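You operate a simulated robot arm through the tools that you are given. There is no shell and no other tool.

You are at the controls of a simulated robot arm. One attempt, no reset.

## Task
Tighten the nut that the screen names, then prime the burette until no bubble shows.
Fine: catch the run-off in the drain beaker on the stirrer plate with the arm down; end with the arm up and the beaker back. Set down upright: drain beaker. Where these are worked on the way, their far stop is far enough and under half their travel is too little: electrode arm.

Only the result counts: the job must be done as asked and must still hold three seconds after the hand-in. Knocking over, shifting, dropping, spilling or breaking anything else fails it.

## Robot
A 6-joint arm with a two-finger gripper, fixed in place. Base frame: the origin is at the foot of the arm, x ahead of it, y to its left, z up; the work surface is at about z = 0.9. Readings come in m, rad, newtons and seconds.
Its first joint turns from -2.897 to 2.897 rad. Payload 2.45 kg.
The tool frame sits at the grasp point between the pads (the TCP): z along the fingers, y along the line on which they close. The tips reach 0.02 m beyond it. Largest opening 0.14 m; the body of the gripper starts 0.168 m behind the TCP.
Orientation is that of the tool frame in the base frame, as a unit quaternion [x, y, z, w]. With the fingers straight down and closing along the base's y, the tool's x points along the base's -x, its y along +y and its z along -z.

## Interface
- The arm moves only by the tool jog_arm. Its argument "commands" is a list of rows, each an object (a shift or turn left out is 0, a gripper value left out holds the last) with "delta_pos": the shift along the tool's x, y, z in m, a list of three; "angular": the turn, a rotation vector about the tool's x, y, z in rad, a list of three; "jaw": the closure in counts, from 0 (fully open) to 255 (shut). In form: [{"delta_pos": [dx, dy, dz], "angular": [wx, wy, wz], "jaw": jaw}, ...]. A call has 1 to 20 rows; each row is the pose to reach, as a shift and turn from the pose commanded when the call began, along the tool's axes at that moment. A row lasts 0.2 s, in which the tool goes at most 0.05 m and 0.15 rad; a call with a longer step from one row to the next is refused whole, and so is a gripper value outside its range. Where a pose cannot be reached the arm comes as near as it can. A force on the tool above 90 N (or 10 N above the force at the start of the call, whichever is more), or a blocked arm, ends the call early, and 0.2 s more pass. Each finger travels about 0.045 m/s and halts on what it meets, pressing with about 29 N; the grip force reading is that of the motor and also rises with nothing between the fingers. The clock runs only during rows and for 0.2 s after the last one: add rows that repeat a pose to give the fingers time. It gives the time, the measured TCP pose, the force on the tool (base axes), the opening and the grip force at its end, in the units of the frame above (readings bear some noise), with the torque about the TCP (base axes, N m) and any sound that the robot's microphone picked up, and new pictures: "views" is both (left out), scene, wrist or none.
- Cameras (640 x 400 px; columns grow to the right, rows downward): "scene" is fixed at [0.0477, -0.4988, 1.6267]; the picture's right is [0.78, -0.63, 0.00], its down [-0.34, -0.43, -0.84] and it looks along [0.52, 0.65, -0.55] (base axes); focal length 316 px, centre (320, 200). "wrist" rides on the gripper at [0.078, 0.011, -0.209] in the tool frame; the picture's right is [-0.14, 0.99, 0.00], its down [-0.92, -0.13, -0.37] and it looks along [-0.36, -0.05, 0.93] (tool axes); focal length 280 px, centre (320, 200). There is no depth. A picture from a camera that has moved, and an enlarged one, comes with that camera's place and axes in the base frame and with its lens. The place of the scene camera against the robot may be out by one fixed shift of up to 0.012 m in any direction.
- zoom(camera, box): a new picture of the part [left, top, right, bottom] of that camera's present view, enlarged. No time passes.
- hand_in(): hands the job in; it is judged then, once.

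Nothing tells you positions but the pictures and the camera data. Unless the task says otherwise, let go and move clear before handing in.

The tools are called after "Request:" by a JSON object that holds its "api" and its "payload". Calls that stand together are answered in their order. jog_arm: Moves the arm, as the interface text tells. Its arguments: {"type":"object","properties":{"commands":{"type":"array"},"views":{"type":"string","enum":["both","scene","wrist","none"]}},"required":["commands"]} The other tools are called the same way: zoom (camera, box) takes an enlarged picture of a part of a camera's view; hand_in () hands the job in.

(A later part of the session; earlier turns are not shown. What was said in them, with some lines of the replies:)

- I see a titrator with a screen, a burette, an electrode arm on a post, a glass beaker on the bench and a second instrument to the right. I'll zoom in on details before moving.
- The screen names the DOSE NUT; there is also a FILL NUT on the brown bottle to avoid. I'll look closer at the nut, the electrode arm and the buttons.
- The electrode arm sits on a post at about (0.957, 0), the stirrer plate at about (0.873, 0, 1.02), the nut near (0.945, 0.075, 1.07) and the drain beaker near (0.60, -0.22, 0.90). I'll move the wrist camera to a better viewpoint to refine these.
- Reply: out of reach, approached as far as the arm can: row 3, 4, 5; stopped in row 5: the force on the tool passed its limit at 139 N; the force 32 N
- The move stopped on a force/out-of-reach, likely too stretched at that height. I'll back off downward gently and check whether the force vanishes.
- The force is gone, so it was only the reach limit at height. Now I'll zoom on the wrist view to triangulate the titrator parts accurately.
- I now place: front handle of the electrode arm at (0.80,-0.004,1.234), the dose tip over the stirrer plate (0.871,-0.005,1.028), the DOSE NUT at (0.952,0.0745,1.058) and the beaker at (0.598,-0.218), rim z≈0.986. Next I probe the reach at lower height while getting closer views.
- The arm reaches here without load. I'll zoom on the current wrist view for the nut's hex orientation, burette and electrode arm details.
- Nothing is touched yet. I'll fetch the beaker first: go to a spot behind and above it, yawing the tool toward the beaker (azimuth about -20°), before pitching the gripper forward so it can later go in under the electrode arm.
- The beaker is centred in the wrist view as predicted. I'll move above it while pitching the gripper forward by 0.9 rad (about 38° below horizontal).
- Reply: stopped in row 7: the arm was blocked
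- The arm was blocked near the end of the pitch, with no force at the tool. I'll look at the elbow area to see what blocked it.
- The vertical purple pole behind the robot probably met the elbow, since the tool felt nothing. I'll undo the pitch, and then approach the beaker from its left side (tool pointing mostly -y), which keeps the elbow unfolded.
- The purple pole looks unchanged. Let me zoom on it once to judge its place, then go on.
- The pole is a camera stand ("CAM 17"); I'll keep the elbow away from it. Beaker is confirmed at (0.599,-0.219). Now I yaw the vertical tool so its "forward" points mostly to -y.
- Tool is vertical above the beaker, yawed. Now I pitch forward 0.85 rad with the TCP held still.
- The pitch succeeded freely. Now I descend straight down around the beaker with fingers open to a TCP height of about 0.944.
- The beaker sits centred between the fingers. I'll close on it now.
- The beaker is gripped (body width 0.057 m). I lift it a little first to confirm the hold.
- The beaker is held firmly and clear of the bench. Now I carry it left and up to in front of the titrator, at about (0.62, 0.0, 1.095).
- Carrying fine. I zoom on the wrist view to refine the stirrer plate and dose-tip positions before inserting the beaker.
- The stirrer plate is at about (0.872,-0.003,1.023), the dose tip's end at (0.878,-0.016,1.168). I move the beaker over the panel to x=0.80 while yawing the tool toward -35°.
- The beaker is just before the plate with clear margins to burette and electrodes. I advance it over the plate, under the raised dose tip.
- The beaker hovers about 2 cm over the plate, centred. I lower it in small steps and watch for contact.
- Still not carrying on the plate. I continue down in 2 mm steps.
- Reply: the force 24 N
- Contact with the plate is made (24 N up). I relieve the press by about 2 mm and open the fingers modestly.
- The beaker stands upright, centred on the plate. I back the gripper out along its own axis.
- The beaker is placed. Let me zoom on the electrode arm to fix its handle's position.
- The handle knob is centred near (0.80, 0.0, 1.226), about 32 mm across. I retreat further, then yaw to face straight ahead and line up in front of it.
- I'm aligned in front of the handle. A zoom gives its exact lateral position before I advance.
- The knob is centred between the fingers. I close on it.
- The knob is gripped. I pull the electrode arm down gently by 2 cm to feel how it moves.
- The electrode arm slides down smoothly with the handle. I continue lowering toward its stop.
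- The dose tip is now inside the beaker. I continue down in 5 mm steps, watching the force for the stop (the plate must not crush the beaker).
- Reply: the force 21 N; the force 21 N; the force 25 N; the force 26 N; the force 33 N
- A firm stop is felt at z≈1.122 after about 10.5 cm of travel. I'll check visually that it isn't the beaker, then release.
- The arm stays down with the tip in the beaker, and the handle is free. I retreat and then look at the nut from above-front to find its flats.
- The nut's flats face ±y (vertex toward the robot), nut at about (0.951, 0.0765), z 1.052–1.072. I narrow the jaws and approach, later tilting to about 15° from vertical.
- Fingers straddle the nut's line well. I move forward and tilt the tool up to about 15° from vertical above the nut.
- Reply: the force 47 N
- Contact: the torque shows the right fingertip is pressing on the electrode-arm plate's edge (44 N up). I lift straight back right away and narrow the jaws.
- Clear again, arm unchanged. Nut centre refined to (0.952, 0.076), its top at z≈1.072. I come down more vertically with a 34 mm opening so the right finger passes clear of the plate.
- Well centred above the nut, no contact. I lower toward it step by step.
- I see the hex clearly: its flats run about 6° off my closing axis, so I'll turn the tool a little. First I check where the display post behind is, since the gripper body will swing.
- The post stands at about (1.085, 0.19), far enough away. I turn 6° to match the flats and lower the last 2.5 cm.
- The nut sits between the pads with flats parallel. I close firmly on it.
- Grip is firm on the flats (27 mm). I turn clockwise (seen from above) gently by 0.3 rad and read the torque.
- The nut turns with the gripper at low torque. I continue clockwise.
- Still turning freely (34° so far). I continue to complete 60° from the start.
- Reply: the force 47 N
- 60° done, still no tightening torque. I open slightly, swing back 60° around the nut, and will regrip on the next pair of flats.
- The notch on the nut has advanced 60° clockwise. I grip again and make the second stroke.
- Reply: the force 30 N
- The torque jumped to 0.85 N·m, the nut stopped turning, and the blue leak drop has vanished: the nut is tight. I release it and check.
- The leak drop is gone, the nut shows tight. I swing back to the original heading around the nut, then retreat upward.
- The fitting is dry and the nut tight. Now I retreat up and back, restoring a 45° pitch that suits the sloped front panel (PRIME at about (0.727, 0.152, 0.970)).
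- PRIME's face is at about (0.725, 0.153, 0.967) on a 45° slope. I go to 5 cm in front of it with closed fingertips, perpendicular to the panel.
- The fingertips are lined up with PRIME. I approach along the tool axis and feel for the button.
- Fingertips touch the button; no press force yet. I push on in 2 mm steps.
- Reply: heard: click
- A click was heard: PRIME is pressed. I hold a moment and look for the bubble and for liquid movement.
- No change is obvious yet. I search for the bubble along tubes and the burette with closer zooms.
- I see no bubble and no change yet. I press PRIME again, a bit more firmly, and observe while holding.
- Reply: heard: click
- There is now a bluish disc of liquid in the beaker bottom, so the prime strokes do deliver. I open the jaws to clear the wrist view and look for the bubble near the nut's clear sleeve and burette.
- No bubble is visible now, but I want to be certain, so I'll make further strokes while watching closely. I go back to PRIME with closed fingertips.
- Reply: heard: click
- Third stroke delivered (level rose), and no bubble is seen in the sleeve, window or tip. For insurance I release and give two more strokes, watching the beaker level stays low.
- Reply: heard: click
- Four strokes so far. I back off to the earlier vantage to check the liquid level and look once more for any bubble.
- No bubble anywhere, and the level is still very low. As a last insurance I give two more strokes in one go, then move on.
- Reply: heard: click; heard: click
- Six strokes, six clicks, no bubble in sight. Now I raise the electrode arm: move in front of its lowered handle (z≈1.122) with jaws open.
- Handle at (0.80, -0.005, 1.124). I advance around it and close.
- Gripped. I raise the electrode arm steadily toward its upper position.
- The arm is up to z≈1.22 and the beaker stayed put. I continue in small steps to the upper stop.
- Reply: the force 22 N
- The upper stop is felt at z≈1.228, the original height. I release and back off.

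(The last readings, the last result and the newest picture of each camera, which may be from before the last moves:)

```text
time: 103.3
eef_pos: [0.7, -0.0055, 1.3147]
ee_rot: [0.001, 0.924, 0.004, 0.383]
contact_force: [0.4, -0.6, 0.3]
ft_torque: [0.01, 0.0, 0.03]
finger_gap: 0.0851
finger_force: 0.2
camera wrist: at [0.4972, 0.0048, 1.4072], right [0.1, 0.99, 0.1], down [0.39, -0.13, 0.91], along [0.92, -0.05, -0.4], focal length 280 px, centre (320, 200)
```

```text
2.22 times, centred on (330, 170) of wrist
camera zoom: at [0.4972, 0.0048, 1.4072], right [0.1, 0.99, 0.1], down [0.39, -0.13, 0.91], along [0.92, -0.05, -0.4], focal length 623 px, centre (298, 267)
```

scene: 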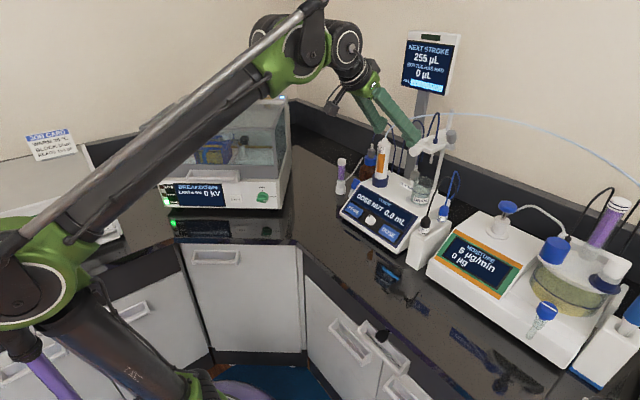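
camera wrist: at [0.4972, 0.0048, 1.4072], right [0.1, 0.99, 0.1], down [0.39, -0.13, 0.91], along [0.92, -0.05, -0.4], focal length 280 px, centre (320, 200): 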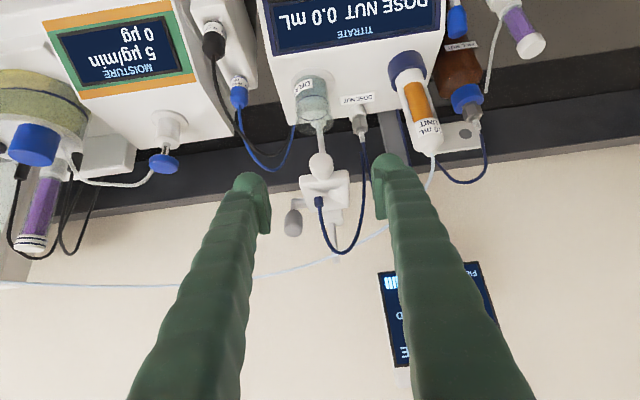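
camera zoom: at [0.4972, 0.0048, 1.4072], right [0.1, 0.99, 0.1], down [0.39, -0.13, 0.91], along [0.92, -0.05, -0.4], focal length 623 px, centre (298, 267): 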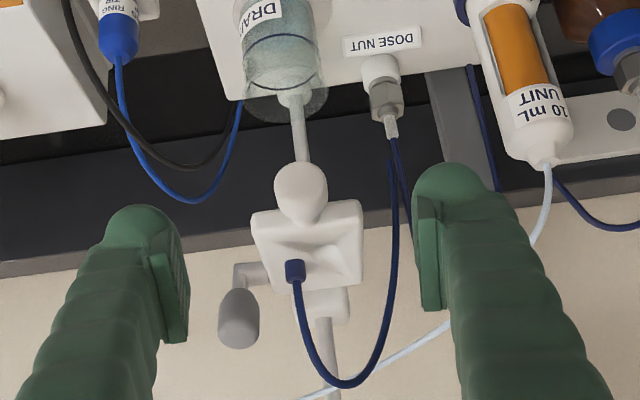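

The electrode arm is up and holding. I take a close look at the dose tip and sleeve for any leftover bubble.

Request:
{"api": "zoom", "payload": {"camera": "scene", "box": [422, 148, 442, 172]}}

Request:
{"api": "zoom", "payload": {"camera": "scene", "box": [402, 158, 424, 190]}}

Request:
{"api": "zoom", "payload": {"camera": "scene", "box": [408, 170, 438, 210]}}

Request:
{"api": "zoom", "payload": {"camera": "wrist", "box": [290, 60, 380, 140]}}

```text
16.00 times, centred on (432, 160) of scene
camera zoom: at [0.0477, -0.4988, 1.6267], right [0.78, -0.63, 0.0], down [-0.34, -0.43, -0.84], along [0.52, 0.65, -0.55], focal length 5050 px, centre (-1472, 840)
```

zoom: 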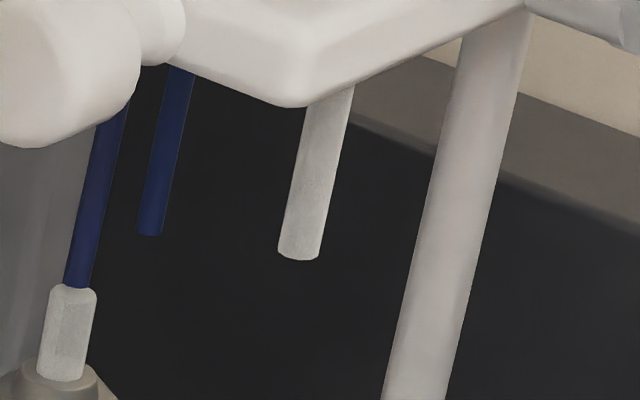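

```text
12.50 times, centred on (413, 174) of scene
camera zoom: at [0.0477, -0.4988, 1.6267], right [0.78, -0.63, 0.0], down [-0.34, -0.43, -0.84], along [0.52, 0.65, -0.55], focal length 3945 px, centre (-842, 525)
```

zoom: 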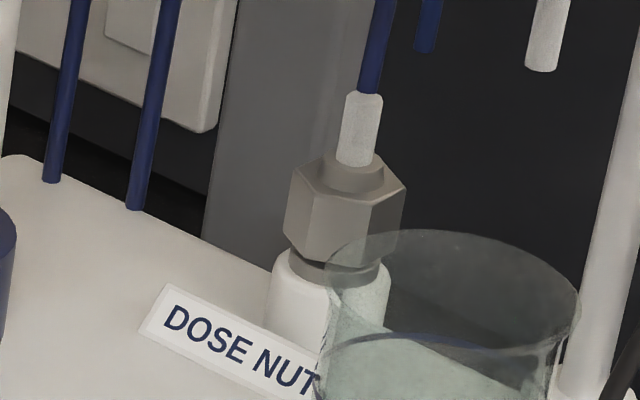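

```text
10.00 times, centred on (423, 190) of scene
camera zoom: at [0.0477, -0.4988, 1.6267], right [0.78, -0.63, 0.0], down [-0.34, -0.43, -0.84], along [0.52, 0.65, -0.55], focal length 3156 px, centre (-710, 300)
```

zoom: 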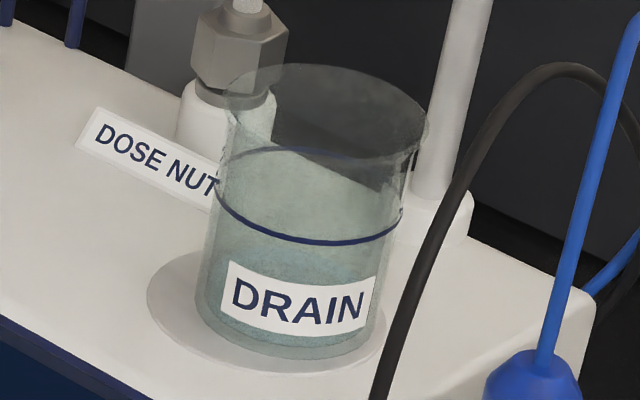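

```text
5.00 times, centred on (335, 100) of wrist
camera zoom: at [0.4972, 0.0048, 1.4072], right [0.1, 0.99, 0.1], down [0.39, -0.13, 0.91], along [0.92, -0.05, -0.4], focal length 1402 px, centre (245, 700)
```

zoom: 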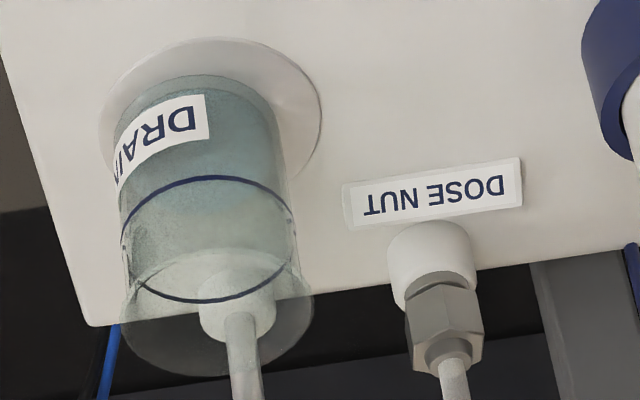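

No bubble in the clear parts, the nut is dry and the arm is up. Now I fetch the beaker back: first line up with the same heading as when I placed it.

Request:
{"api": "jog_arm", "payload": {"commands": [{"delta_pos": [0.0107, 0.0161, 0.0183], "angular": [0.0764, -0.0132, 0.0718]}, {"delta_pos": [0.0213, 0.0323, 0.0366], "angular": [0.1529, -0.0265, 0.1436]}, {"delta_pos": [0.032, 0.0484, 0.055], "angular": [0.2293, -0.0397, 0.2153]}, {"delta_pos": [0.0426, 0.0646, 0.0733], "angular": [0.3058, -0.053, 0.2871]}, {"delta_pos": [0.0533, 0.0807, 0.0916], "angular": [0.3822, -0.0662, 0.3589]}, {"delta_pos": [0.0533, 0.0807, 0.0916], "angular": [0.3822, -0.0662, 0.3589]}]}}

Request:
{"api": "zoom", "payload": {"camera": "wrist", "box": [220, 80, 440, 260]}}

```text
time: 104.7
eef_pos: [0.7296, 0.0774, 1.2105]
ee_rot: [0.238, 0.879, -0.104, 0.399]
contact_force: [0.7, -0.2, -0.4]
ft_torque: [0.01, 0.01, 0.0]
finger_gap: 0.0851
finger_force: 0.0
camera wrist: at [0.5531, 0.1908, 1.2905], right [0.57, 0.81, 0.11], down [0.22, -0.28, 0.93], along [0.79, -0.51, -0.34], focal length 280 px, centre (320, 200)
```

scene: 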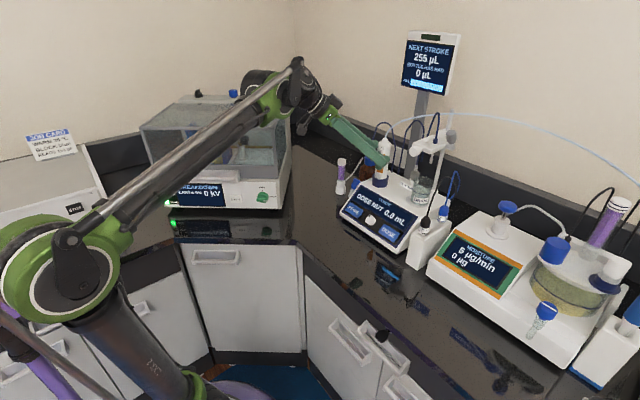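
wrist: 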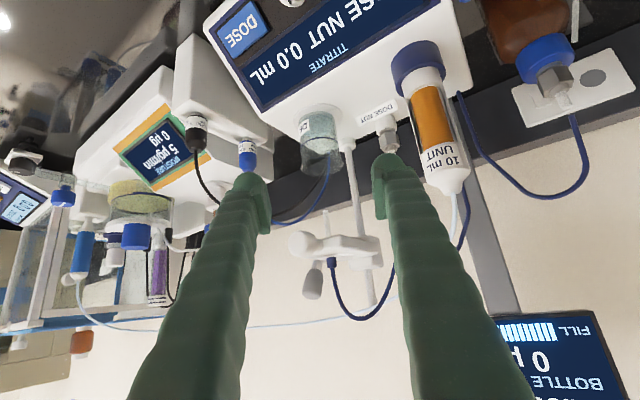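

```text
2.22 times, centred on (330, 170) of wrist
camera zoom: at [0.5531, 0.1908, 1.2905], right [0.57, 0.81, 0.11], down [0.22, -0.28, 0.93], along [0.79, -0.51, -0.34], focal length 623 px, centre (298, 267)
```

zoom: 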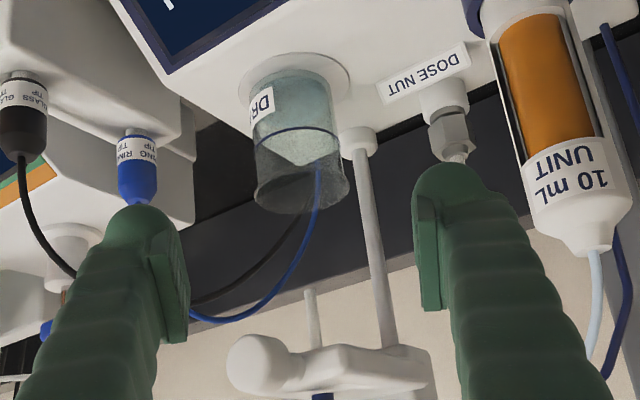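

Aligned: the approach line passes through the beaker. I advance along the tool axis, pausing midway to check clearance.

Request:
{"api": "jog_arm", "payload": {"commands": [{"delta_pos": [0, 0, 0.035]}, {"delta_pos": [0, 0, 0.07]}, {"delta_pos": [0, 0, 0.1]}, {"delta_pos": [0, 0, 0.13]}, {"delta_pos": [0, 0, 0.13]}], "views": "wrist"}}

Request:
{"api": "zoom", "payload": {"camera": "wrist", "box": [220, 80, 440, 260]}}

Request:
{"api": "zoom", "payload": {"camera": "scene", "box": [370, 110, 460, 210]}}

```text
time: 105.9
eef_pos: [0.8116, 0.0283, 1.1237]
ee_rot: [0.237, 0.88, -0.104, 0.399]
contact_force: [-0.4, -0.3, 0.5]
ft_torque: [0.01, 0.04, -0.02]
finger_gap: 0.0851
finger_force: 0.1
camera wrist: at [0.6358, 0.1417, 1.2045], right [0.57, 0.81, 0.11], down [0.22, -0.28, 0.93], along [0.79, -0.51, -0.34], focal length 280 px, centre (320, 200)
```

wrist: 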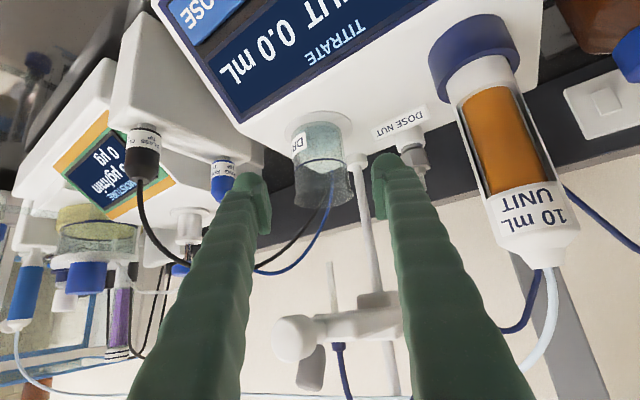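

```text
2.22 times, centred on (330, 170) of wrist
camera zoom: at [0.6358, 0.1417, 1.2045], right [0.57, 0.81, 0.11], down [0.22, -0.28, 0.93], along [0.79, -0.51, -0.34], focal length 623 px, centre (298, 267)
```

zoom: 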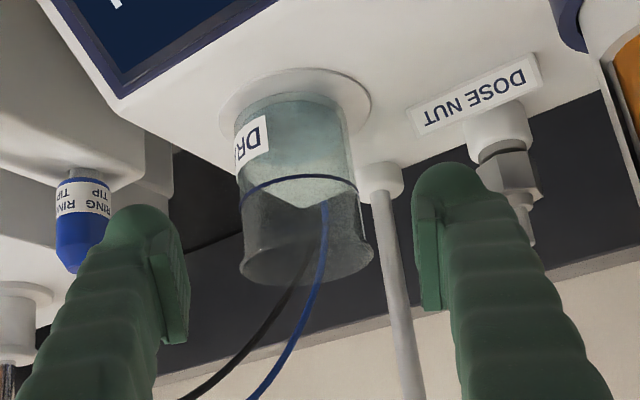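

```text
4.00 times, centred on (415, 160) of scene
camera zoom: at [0.0477, -0.4988, 1.6267], right [0.78, -0.63, 0.0], down [-0.34, -0.43, -0.84], along [0.52, 0.65, -0.55], focal length 1262 px, centre (-60, 360)
```

zoom: 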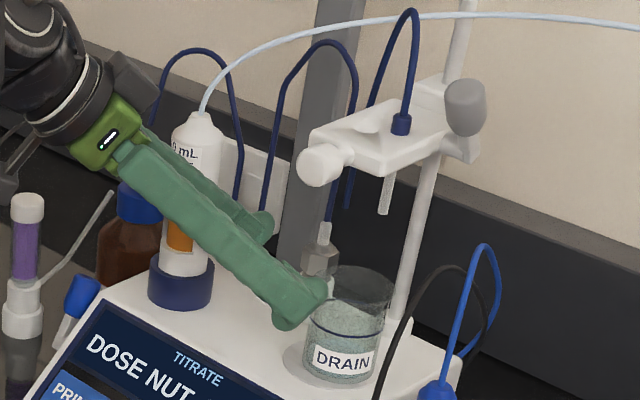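

Request:
{"api": "jog_arm", "payload": {"commands": [{"delta_pos": [-0.0006, 0, 0.025]}, {"delta_pos": [-0.0012, 0, 0.05]}, {"delta_pos": [-0.0018, 0, 0.075]}, {"delta_pos": [-0.0023, 0, 0.0963]}, {"delta_pos": [-0.0023, 0, 0.0963]}], "views": "wrist"}}

Request:
{"api": "zoom", "payload": {"camera": "wrist", "box": [220, 60, 440, 260]}}

```text
time: 107.1
eef_pos: [0.8768, -0.0079, 1.063]
ee_rot: [0.237, 0.88, -0.104, 0.399]
contact_force: [0.1, 1.0, 0.1]
ft_torque: [0.0, 0.01, 0.0]
finger_gap: 0.085
finger_force: 0.0
camera wrist: at [0.701, 0.1064, 1.1422], right [0.57, 0.81, 0.11], down [0.22, -0.28, 0.93], along [0.79, -0.51, -0.34], focal length 280 px, centre (320, 200)
```

wrist: 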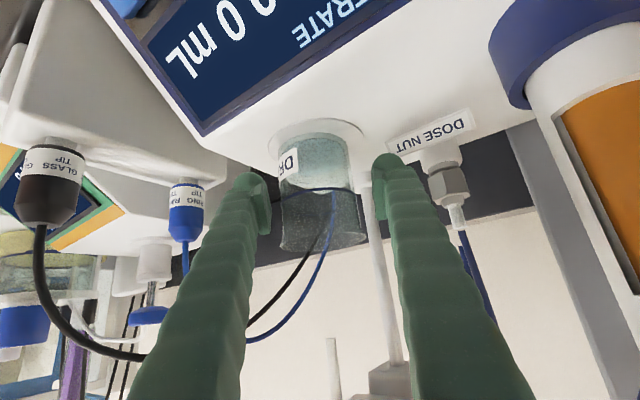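

```text
2.00 times, centred on (330, 160) of wrist
camera zoom: at [0.701, 0.1064, 1.1422], right [0.57, 0.81, 0.11], down [0.22, -0.28, 0.93], along [0.79, -0.51, -0.34], focal length 561 px, centre (300, 280)
```

zoom: 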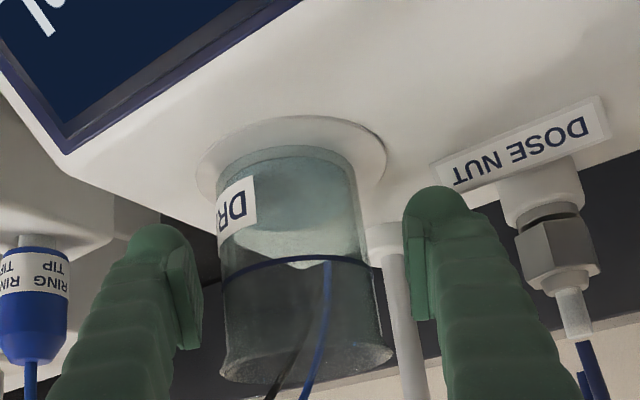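

I nudge 2 mm sideways to centre it exactly, then close gently.

Request:
{"api": "jog_arm", "payload": {"commands": [{"delta_pos": [0, -0.0023, 0]}, {"delta_pos": [0, -0.0023, 0], "jaw": 130}, {"delta_pos": [0, -0.0023, 0], "jaw": 145}, {"delta_pos": [0, -0.0023, 0], "jaw": 155}, {"delta_pos": [0, -0.0023, 0], "jaw": 165}, {"delta_pos": [0, -0.0023, 0], "jaw": 175}, {"delta_pos": [0, -0.0023, 0], "jaw": 175}, {"delta_pos": [0, -0.0023, 0], "jaw": 175}], "views": "wrist"}}

```text
time: 108.9
eef_pos: [0.8749, -0.0107, 1.0634]
ee_rot: [0.236, 0.88, -0.103, 0.399]
contact_force: [0.6, -0.4, 0.7]
ft_torque: [0.01, -0.07, -0.02]
finger_gap: 0.0571
finger_force: 29.1
camera wrist: at [0.7, 0.1038, 1.143], right [0.57, 0.81, 0.11], down [0.22, -0.28, 0.93], along [0.79, -0.51, -0.34], focal length 280 px, centre (320, 200)
```

wrist: 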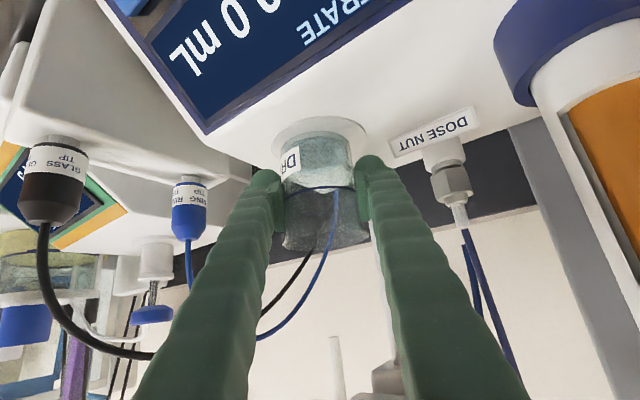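

Held. I lift it 2.3 cm slowly (clearing plate, staying under the dose tip).

Request:
{"api": "jog_arm", "payload": {"commands": [{"delta_pos": [-0.003, 0, -0.0026]}, {"delta_pos": [-0.0075, 0.0001, -0.0066]}, {"delta_pos": [-0.012, 0.0001, -0.0106]}, {"delta_pos": [-0.0158, 0.0002, -0.0139]}, {"delta_pos": [-0.0173, 0.0002, -0.0152]}, {"delta_pos": [-0.0173, 0.0002, -0.0152]}]}}

Request:
{"api": "zoom", "payload": {"camera": "scene", "box": [390, 130, 460, 210]}}

```text
time: 110.3
eef_pos: [0.8765, -0.0096, 1.0874]
ee_rot: [0.237, 0.88, -0.104, 0.399]
contact_force: [0.5, -0.1, -0.2]
ft_torque: [-0.01, 0.01, 0.02]
finger_gap: 0.0568
finger_force: 29.0
camera wrist: at [0.7005, 0.1042, 1.1662], right [0.57, 0.81, 0.11], down [0.22, -0.28, 0.93], along [0.79, -0.51, -0.34], focal length 280 px, centre (320, 200)
```

scene: 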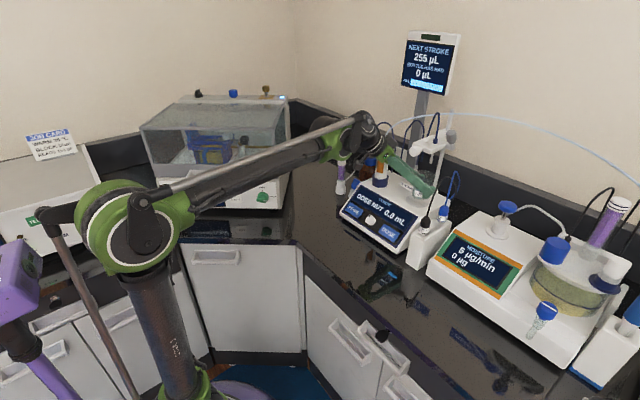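
wrist: 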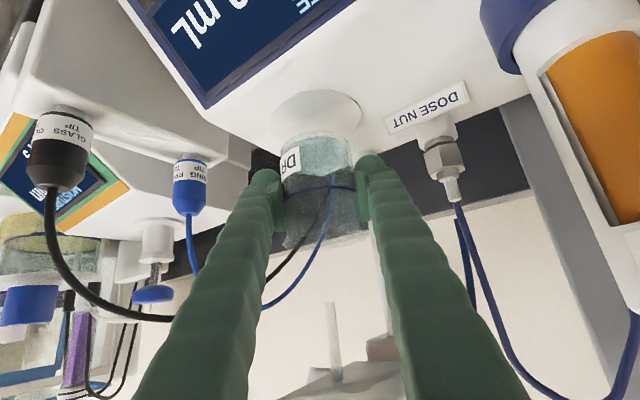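

```text
5.00 times, centred on (425, 170) of scene
camera zoom: at [0.0477, -0.4988, 1.6267], right [0.78, -0.63, 0.0], down [-0.34, -0.43, -0.84], along [0.52, 0.65, -0.55], focal length 1578 px, centre (-205, 350)
```

zoom: 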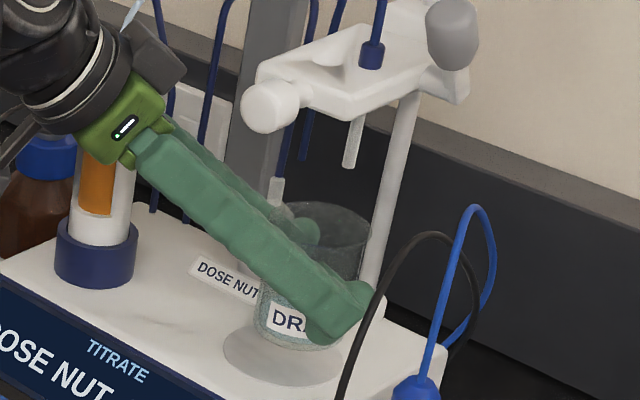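

The beaker is clear of plate and tip. I carry it out along the reverse path at moderate speed, keeping it upright.

Request:
{"api": "jog_arm", "payload": {"commands": [{"delta_pos": [0.0147, -0.0107, -0.0176], "angular": [0.0276, -0.0002, 0.0242]}, {"delta_pos": [0.0295, -0.0215, -0.0351], "angular": [0.0551, -0.0005, 0.0485]}, {"delta_pos": [0.0442, -0.0322, -0.0527], "angular": [0.0827, -0.0007, 0.0727]}, {"delta_pos": [0.058, -0.0441, -0.07], "angular": [0.1297, -0.0011, 0.114]}, {"delta_pos": [0.0717, -0.0559, -0.0872], "angular": [0.1766, -0.0015, 0.1554]}, {"delta_pos": [0.0855, -0.0678, -0.1045], "angular": [0.2236, -0.0018, 0.1967]}, {"delta_pos": [0.0992, -0.0796, -0.1217], "angular": [0.2705, -0.0022, 0.238]}, {"delta_pos": [0.1134, -0.0929, -0.14], "angular": [0.3339, -0.0027, 0.2938]}, {"delta_pos": [0.1276, -0.1062, -0.1583], "angular": [0.3973, -0.0032, 0.3495]}, {"delta_pos": [0.1418, -0.1195, -0.1766], "angular": [0.4607, -0.0037, 0.4053]}, {"delta_pos": [0.1418, -0.1195, -0.1766], "angular": [0.4607, -0.0037, 0.4053]}]}}

```text
time: 112.7
eef_pos: [0.6173, -0.0035, 1.0976]
ee_rot: [0.492, 0.767, -0.22, 0.349]
contact_force: [0.2, -0.3, -0.1]
ft_torque: [-0.01, -0.04, -0.02]
finger_gap: 0.0568
finger_force: 29.2
camera wrist: at [0.54, 0.1915, 1.1776], right [0.94, 0.33, 0.11], down [0.02, -0.36, 0.93], along [0.35, -0.87, -0.34], focal length 280 px, centre (320, 200)
```

scene: 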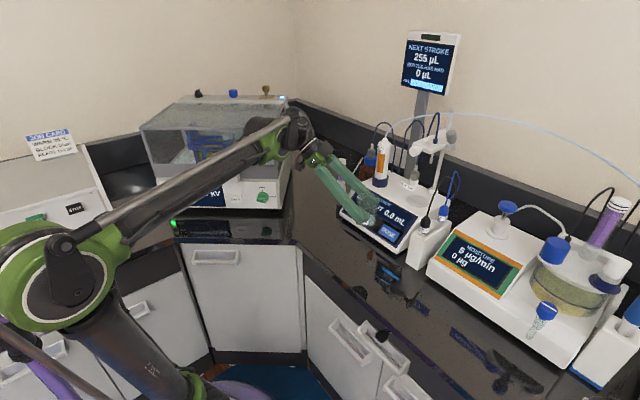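
wrist: 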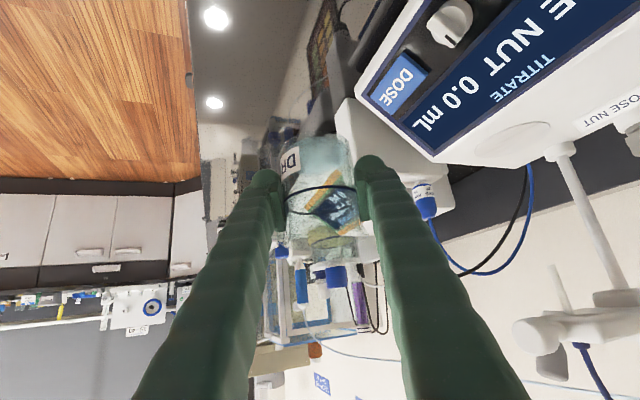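

Orientation matches the pick pose. I carry it back over its original spot (0.599, -0.219) and down to 6 cm above the bench level.

Request:
{"api": "jog_arm", "payload": {"commands": [{"delta_pos": [-0.012, -0.0118, 0.0176]}, {"delta_pos": [-0.0241, -0.0236, 0.0352]}, {"delta_pos": [-0.0361, -0.0354, 0.0527]}, {"delta_pos": [-0.0481, -0.0472, 0.0703]}, {"delta_pos": [-0.0488, -0.0593, 0.0972]}, {"delta_pos": [-0.0494, -0.0714, 0.1242]}, {"delta_pos": [-0.0501, -0.0836, 0.1511]}, {"delta_pos": [-0.0507, -0.0957, 0.1781]}, {"delta_pos": [-0.0514, -0.1078, 0.205]}, {"delta_pos": [-0.0514, -0.1078, 0.205]}]}}

Request:
{"api": "zoom", "payload": {"camera": "scene", "box": [360, 230, 480, 340]}}

```text
time: 114.9
eef_pos: [0.6023, -0.2169, 0.9987]
ee_rot: [0.492, 0.767, -0.22, 0.349]
contact_force: [1.0, -0.1, -0.8]
ft_torque: [-0.01, -0.01, 0.0]
finger_gap: 0.0566
finger_force: 28.9
camera wrist: at [0.5234, -0.0222, 1.0783], right [0.94, 0.33, 0.11], down [0.02, -0.36, 0.93], along [0.35, -0.87, -0.34], focal length 280 px, centre (320, 200)
```

scene: 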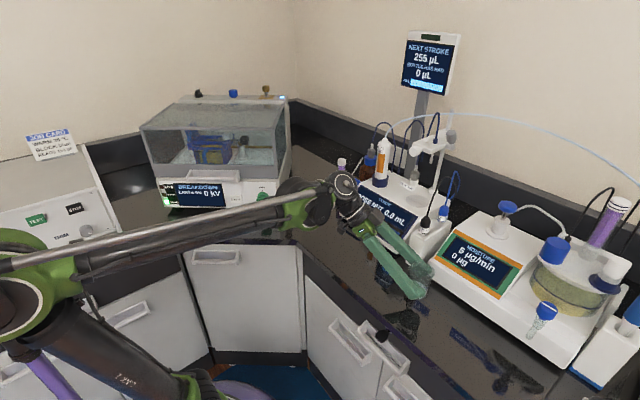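
wrist: 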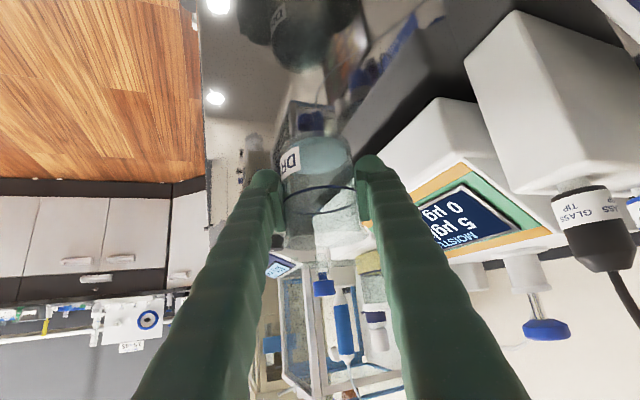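

```text
3.64 times, centred on (420, 285) of scene
camera zoom: at [0.0477, -0.4988, 1.6267], right [0.78, -0.63, 0.0], down [-0.34, -0.43, -0.84], along [0.52, 0.65, -0.55], focal length 1148 px, centre (-44, -109)
```

zoom: 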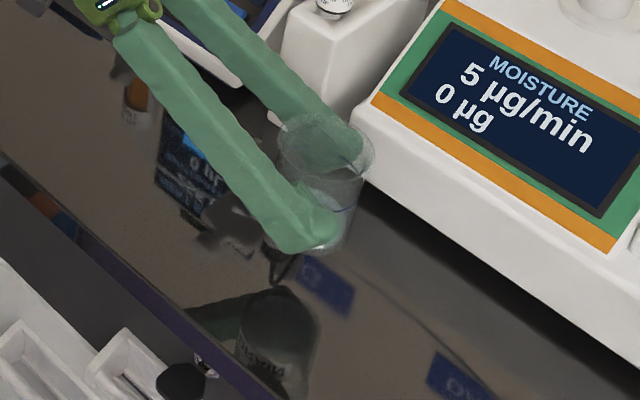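

Directly over the original spot. I lower to just above the bench, correcting 3 mm.

Request:
{"api": "jog_arm", "payload": {"commands": [{"delta_pos": [0.0092, -0.001, 0.0084]}, {"delta_pos": [0.0184, -0.002, 0.0169]}, {"delta_pos": [0.0276, -0.0031, 0.0253]}, {"delta_pos": [0.0368, -0.0041, 0.0337]}, {"delta_pos": [0.0368, -0.0041, 0.0337]}], "views": "wrist"}}

Request:
{"api": "jog_arm", "payload": {"commands": [{"delta_pos": [0.0015, 0, 0.0013]}, {"delta_pos": [0.0023, 0, 0.002]}, {"delta_pos": [0.0023, 0, 0.002]}], "views": "none"}}

```text
time: 116.1
eef_pos: [0.5993, -0.2185, 0.9486]
ee_rot: [0.492, 0.767, -0.22, 0.349]
contact_force: [-0.5, 0.0, -0.6]
ft_torque: [0.02, -0.02, 0.03]
finger_gap: 0.0569
finger_force: 29.3
camera wrist: at [0.5216, -0.025, 1.0278], right [0.94, 0.33, 0.11], down [0.02, -0.36, 0.93], along [0.35, -0.87, -0.34], focal length 280 px, centre (320, 200)
```

wrist: 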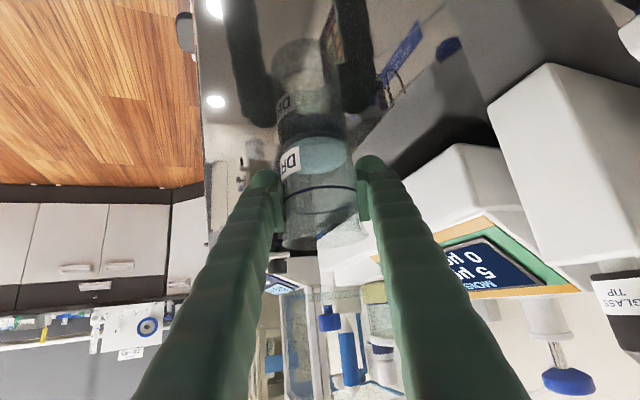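

```text
time: 116.9
eef_pos: [0.599, -0.2189, 0.9442]
ee_rot: [0.491, 0.767, -0.218, 0.349]
contact_force: [0.5, -0.2, -0.9]
ft_torque: [-0.01, 0.01, 0.01]
finger_gap: 0.0566
finger_force: 28.9
```

Request:
{"api": "jog_arm", "payload": {"commands": [{"delta_pos": [0.0008, 0, 0.0007]}, {"delta_pos": [0.0011, 0, 0.001]}, {"delta_pos": [0.0011, 0, 0.001]}], "views": "none"}}

Request:
{"api": "jog_arm", "payload": {"commands": [{"delta_pos": [0.0008, 0, 0.0007]}, {"delta_pos": [0.0008, 0, 0.0007]}], "views": "none"}}

```text
time: 117.7
eef_pos: [0.5983, -0.2188, 0.9448]
ee_rot: [0.492, 0.766, -0.22, 0.349]
contact_force: [0.6, 0.7, -0.2]
ft_torque: [0.01, -0.01, -0.01]
finger_gap: 0.0568
finger_force: 29.0
```

```text
time: 118.3
eef_pos: [0.6007, -0.2185, 0.9445]
ee_rot: [0.492, 0.767, -0.22, 0.349]
contact_force: [-0.5, -0.6, 1.7]
ft_torque: [0.01, -0.05, 0.01]
finger_gap: 0.0568
finger_force: 29.4
```

Light contact with the bench is felt. I open the fingers.

Request:
{"api": "jog_arm", "payload": {"commands": [{"jaw": 145}, {"jaw": 130}, {"jaw": 100}, {"jaw": 60}, {"jaw": 30}, {"jaw": 30}]}}

Request:
{"api": "zoom", "payload": {"camera": "scene", "box": [360, 240, 480, 340]}}

Request:
{"api": "zoom", "payload": {"camera": "wrist", "box": [220, 60, 440, 280]}}

```text
time: 119.7
eef_pos: [0.5983, -0.2185, 0.9428]
ee_rot: [0.492, 0.767, -0.219, 0.349]
contact_force: [0.4, -0.3, 1.1]
ft_torque: [0.0, -0.02, -0.01]
finger_gap: 0.1236
finger_force: 0.1
camera wrist: at [0.5212, -0.0244, 1.0233], right [0.94, 0.33, 0.11], down [0.02, -0.36, 0.93], along [0.35, -0.87, -0.34], focal length 280 px, centre (320, 200)
```

scene: 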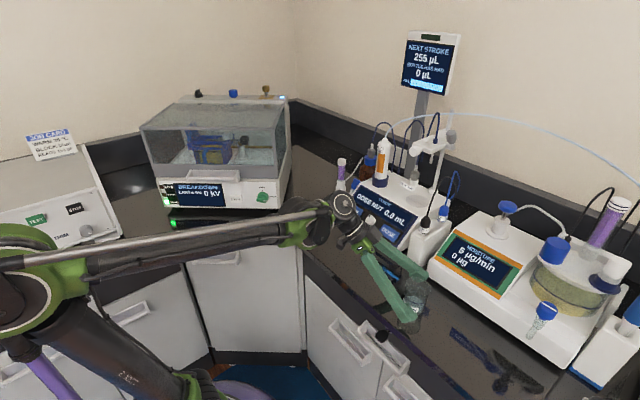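
wrist: 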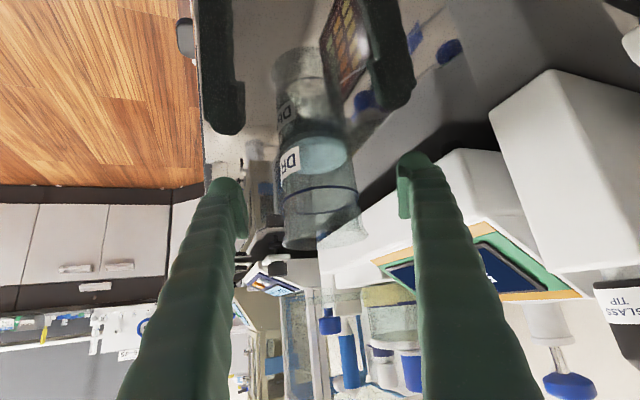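

```text
4.00 times, centred on (420, 290) of scene
camera zoom: at [0.0477, -0.4988, 1.6267], right [0.78, -0.63, 0.0], down [-0.34, -0.43, -0.84], along [0.52, 0.65, -0.55], focal length 1262 px, centre (-80, -160)
```

zoom: 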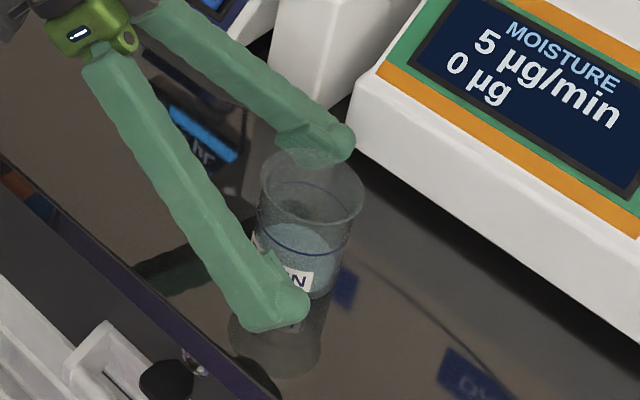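

```text
1.82 times, centred on (330, 170) of wrist
camera zoom: at [0.5212, -0.0244, 1.0233], right [0.94, 0.33, 0.11], down [0.02, -0.36, 0.93], along [0.35, -0.87, -0.34], focal length 510 px, centre (302, 254)
```

zoom: 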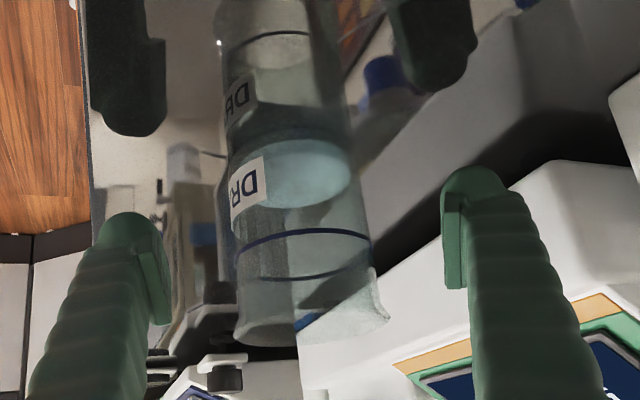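

The beaker stands upright at its original spot, with the run-off inside. I lift the gripper straight up and clear.

Request:
{"api": "jog_arm", "payload": {"commands": [{"delta_pos": [-0.015, 0.0001, -0.0132]}, {"delta_pos": [-0.045, 0.0004, -0.0396]}, {"delta_pos": [-0.078, 0.0008, -0.0687]}, {"delta_pos": [-0.11, 0.0011, -0.0968]}, {"delta_pos": [-0.1427, 0.0014, -0.1256]}, {"delta_pos": [-0.1427, 0.0014, -0.1256]}]}}

Request:
{"api": "zoom", "payload": {"camera": "scene", "box": [360, 240, 480, 340]}}

Request:
{"api": "zoom", "payload": {"camera": "scene", "box": [340, 100, 480, 240]}}

```text
time: 121.1
eef_pos: [0.5994, -0.2195, 1.1356]
ee_rot: [0.492, 0.767, -0.22, 0.349]
contact_force: [-0.3, 0.4, 0.7]
ft_torque: [-0.03, 0.0, 0.04]
finger_gap: 0.1236
finger_force: 0.0
camera wrist: at [0.5208, -0.0244, 1.2149], right [0.94, 0.33, 0.11], down [0.02, -0.36, 0.93], along [0.35, -0.87, -0.34], focal length 280 px, centre (320, 200)
```

scene: 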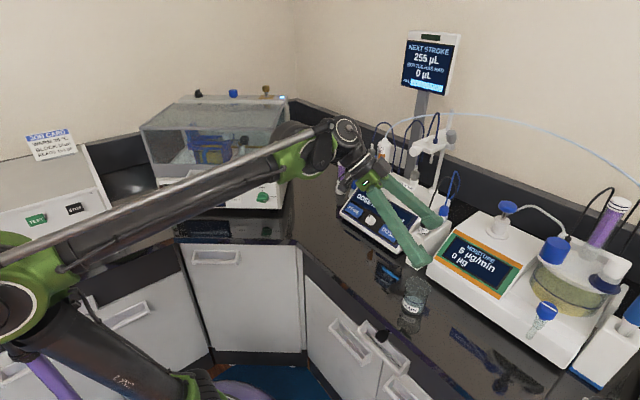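
wrist: 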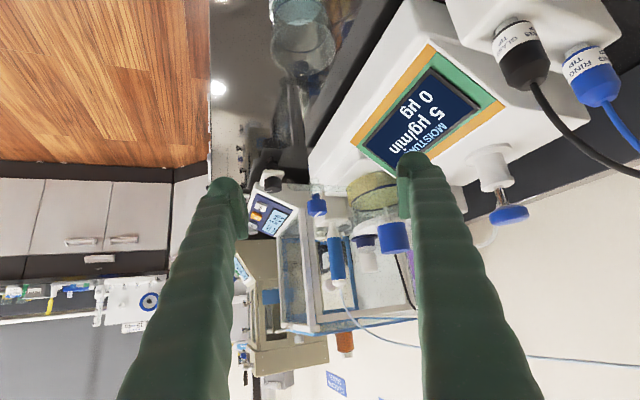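

```text
4.00 times, centred on (420, 290) of scene
camera zoom: at [0.0477, -0.4988, 1.6267], right [0.78, -0.63, 0.0], down [-0.34, -0.43, -0.84], along [0.52, 0.65, -0.55], focal length 1262 px, centre (-80, -160)
```

zoom: 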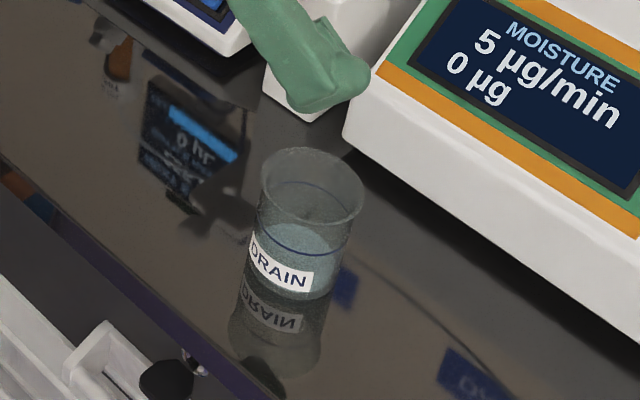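

```text
2.86 times, centred on (410, 170) of scene
camera zoom: at [0.0477, -0.4988, 1.6267], right [0.78, -0.63, 0.0], down [-0.34, -0.43, -0.84], along [0.52, 0.65, -0.55], focal length 902 px, centre (63, 286)
```

zoom: 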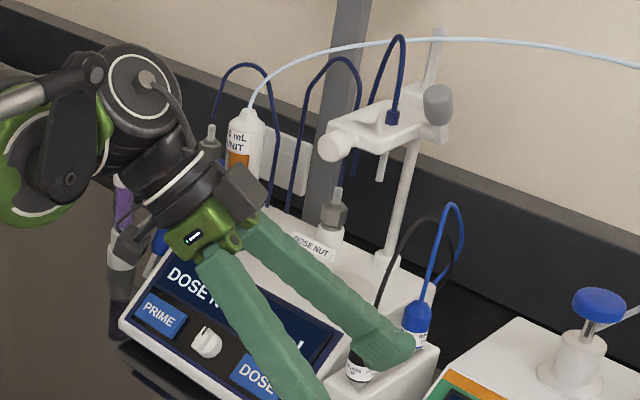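

The beaker is exactly back, upright, with the bluish run-off in it. I tilt the gripper back to vertical, clear of everything, and do a last inspection.

Request:
{"api": "jog_arm", "payload": {"commands": [{"angular": [0, 0.11, 0]}, {"angular": [0, 0.22, 0]}, {"angular": [0, 0.33, 0]}, {"angular": [0, 0.44, 0]}, {"angular": [0, 0.55, 0]}, {"angular": [0, 0.66, 0]}, {"angular": [0, 0.77, 0]}, {"angular": [0, 0.85, 0]}, {"angular": [0, 0.85, 0]}], "views": "none"}}

Request:
{"api": "jog_arm", "payload": {"commands": [{"delta_pos": [0.0, 0.0, -0.03], "angular": [0, 0, -0.12]}, {"delta_pos": [0.0, 0.0, -0.06], "angular": [0, 0, -0.24]}, {"delta_pos": [0.03, 0.0, -0.08], "angular": [0, 0, -0.36]}, {"delta_pos": [0.06, 0.0, -0.1], "angular": [0, 0, -0.48]}, {"delta_pos": [0.06, 0.0, -0.1], "angular": [0, 0, -0.48]}]}}

Request:
{"api": "zoom", "payload": {"camera": "scene", "box": [340, 100, 480, 240]}}

Request:
{"api": "zoom", "payload": {"camera": "scene", "box": [365, 120, 445, 200]}}

```text
time: 123.1
eef_pos: [0.599, -0.2178, 1.1343]
ee_rot: [0.539, 0.843, 0.003, 0.001]
contact_force: [-0.1, -0.5, -0.6]
ft_torque: [0.0, 0.01, 0.01]
finger_gap: 0.1235
finger_force: 0.1
```

```text
time: 124.3
eef_pos: [0.5728, -0.1639, 1.2353]
ee_rot: [0.323, 0.946, 0.003, 0.003]
contact_force: [-0.1, -0.1, -0.3]
ft_torque: [-0.01, 0.0, 0.0]
finger_gap: 0.1237
finger_force: 0.1
camera wrist: at [0.5166, -0.1075, 1.444], right [0.71, 0.7, 0.01], down [0.65, -0.66, 0.37], along [0.26, -0.26, -0.93], focal length 280 px, centre (320, 200)
```

scene: 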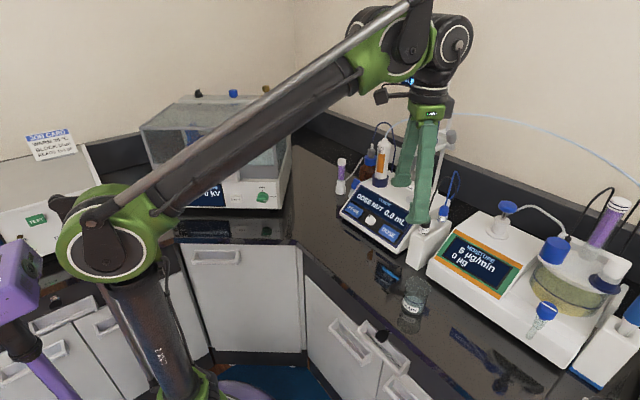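
wrist: 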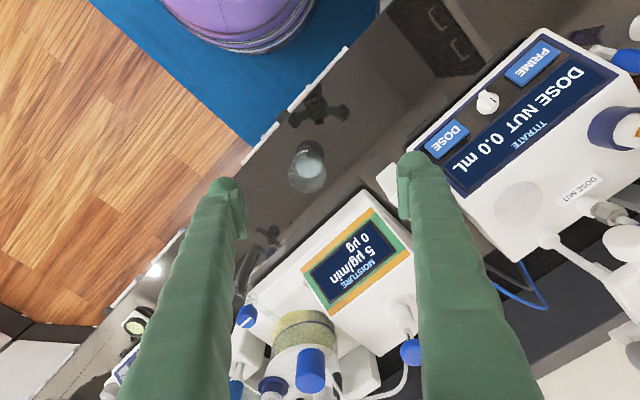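

```text
2.86 times, centred on (410, 170) of scene
camera zoom: at [0.0477, -0.4988, 1.6267], right [0.78, -0.63, 0.0], down [-0.34, -0.43, -0.84], along [0.52, 0.65, -0.55], focal length 902 px, centre (63, 286)
```

zoom: 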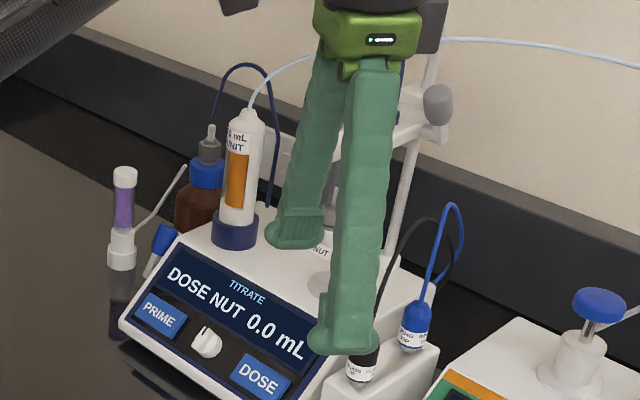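

```text
5.00 times, centred on (405, 160) of scene
camera zoom: at [0.0477, -0.4988, 1.6267], right [0.78, -0.63, 0.0], down [-0.34, -0.43, -0.84], along [0.52, 0.65, -0.55], focal length 1578 px, centre (-105, 400)
```

zoom: 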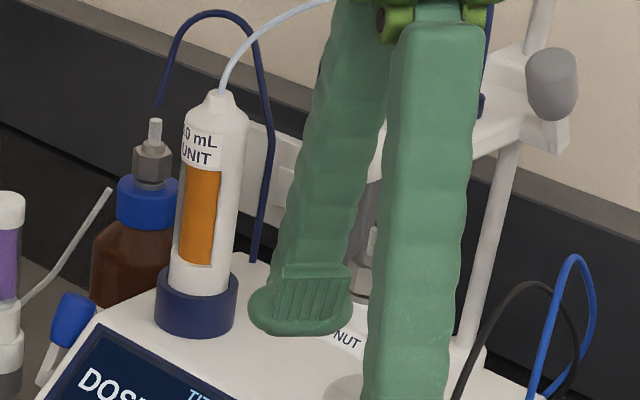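

Everything is as asked: DOSE NUT tight with its leak drop gone, burette primed (six strokes, no bubble in sight), run-off in the drain beaker, arm back up at its stop, and the beaker upright at its original place with the gripper clear. I hand in now.

Request:
{"api": "hand_in", "payload": {}}

```text
The job is handed in.
```

I've handed the job in. I never saw a bubble at any point, so I can't confirm by sight that priming cleared it.

- **Nut:** I tightened the DOSE NUT, the one the screen named, clockwise in two strokes until it stopped turning, at about 0.85 N·m. The blue leak drop on its fitting then disappeared.
- **Priming:** I pressed PRIME six times and heard a click each time. Run-off collected in the drain beaker, which stood on the stirrer plate with the arm down. I zoomed in on the burette window, the tubes, the sleeve above the nut and the dose tip, before and after priming, and found no bubble. I gave the last two strokes as a precaution.
- **Electrode arm:** It went down to its lower stop for priming and is now back up at its upper stop.
- **Drain beaker:** It is upright at its original spot, with a shallow layer of run-off in it. The gripper is open and clear.

Three contacts along the way:

- **Force stop:** My first long move was stopped by the force limit, at 139 N. I put this down to the reach limit and saw nothing touched.
- **Blocked move:** The arm was blocked once with no force on the gripper. I think its elbow met the camera stand behind the robot. The stand looked unmoved afterwards.
- **Plate touch:** A fingertip pressed the electrode arm's plate at about 45 N. I lifted straight off, and the arm looked unchanged.
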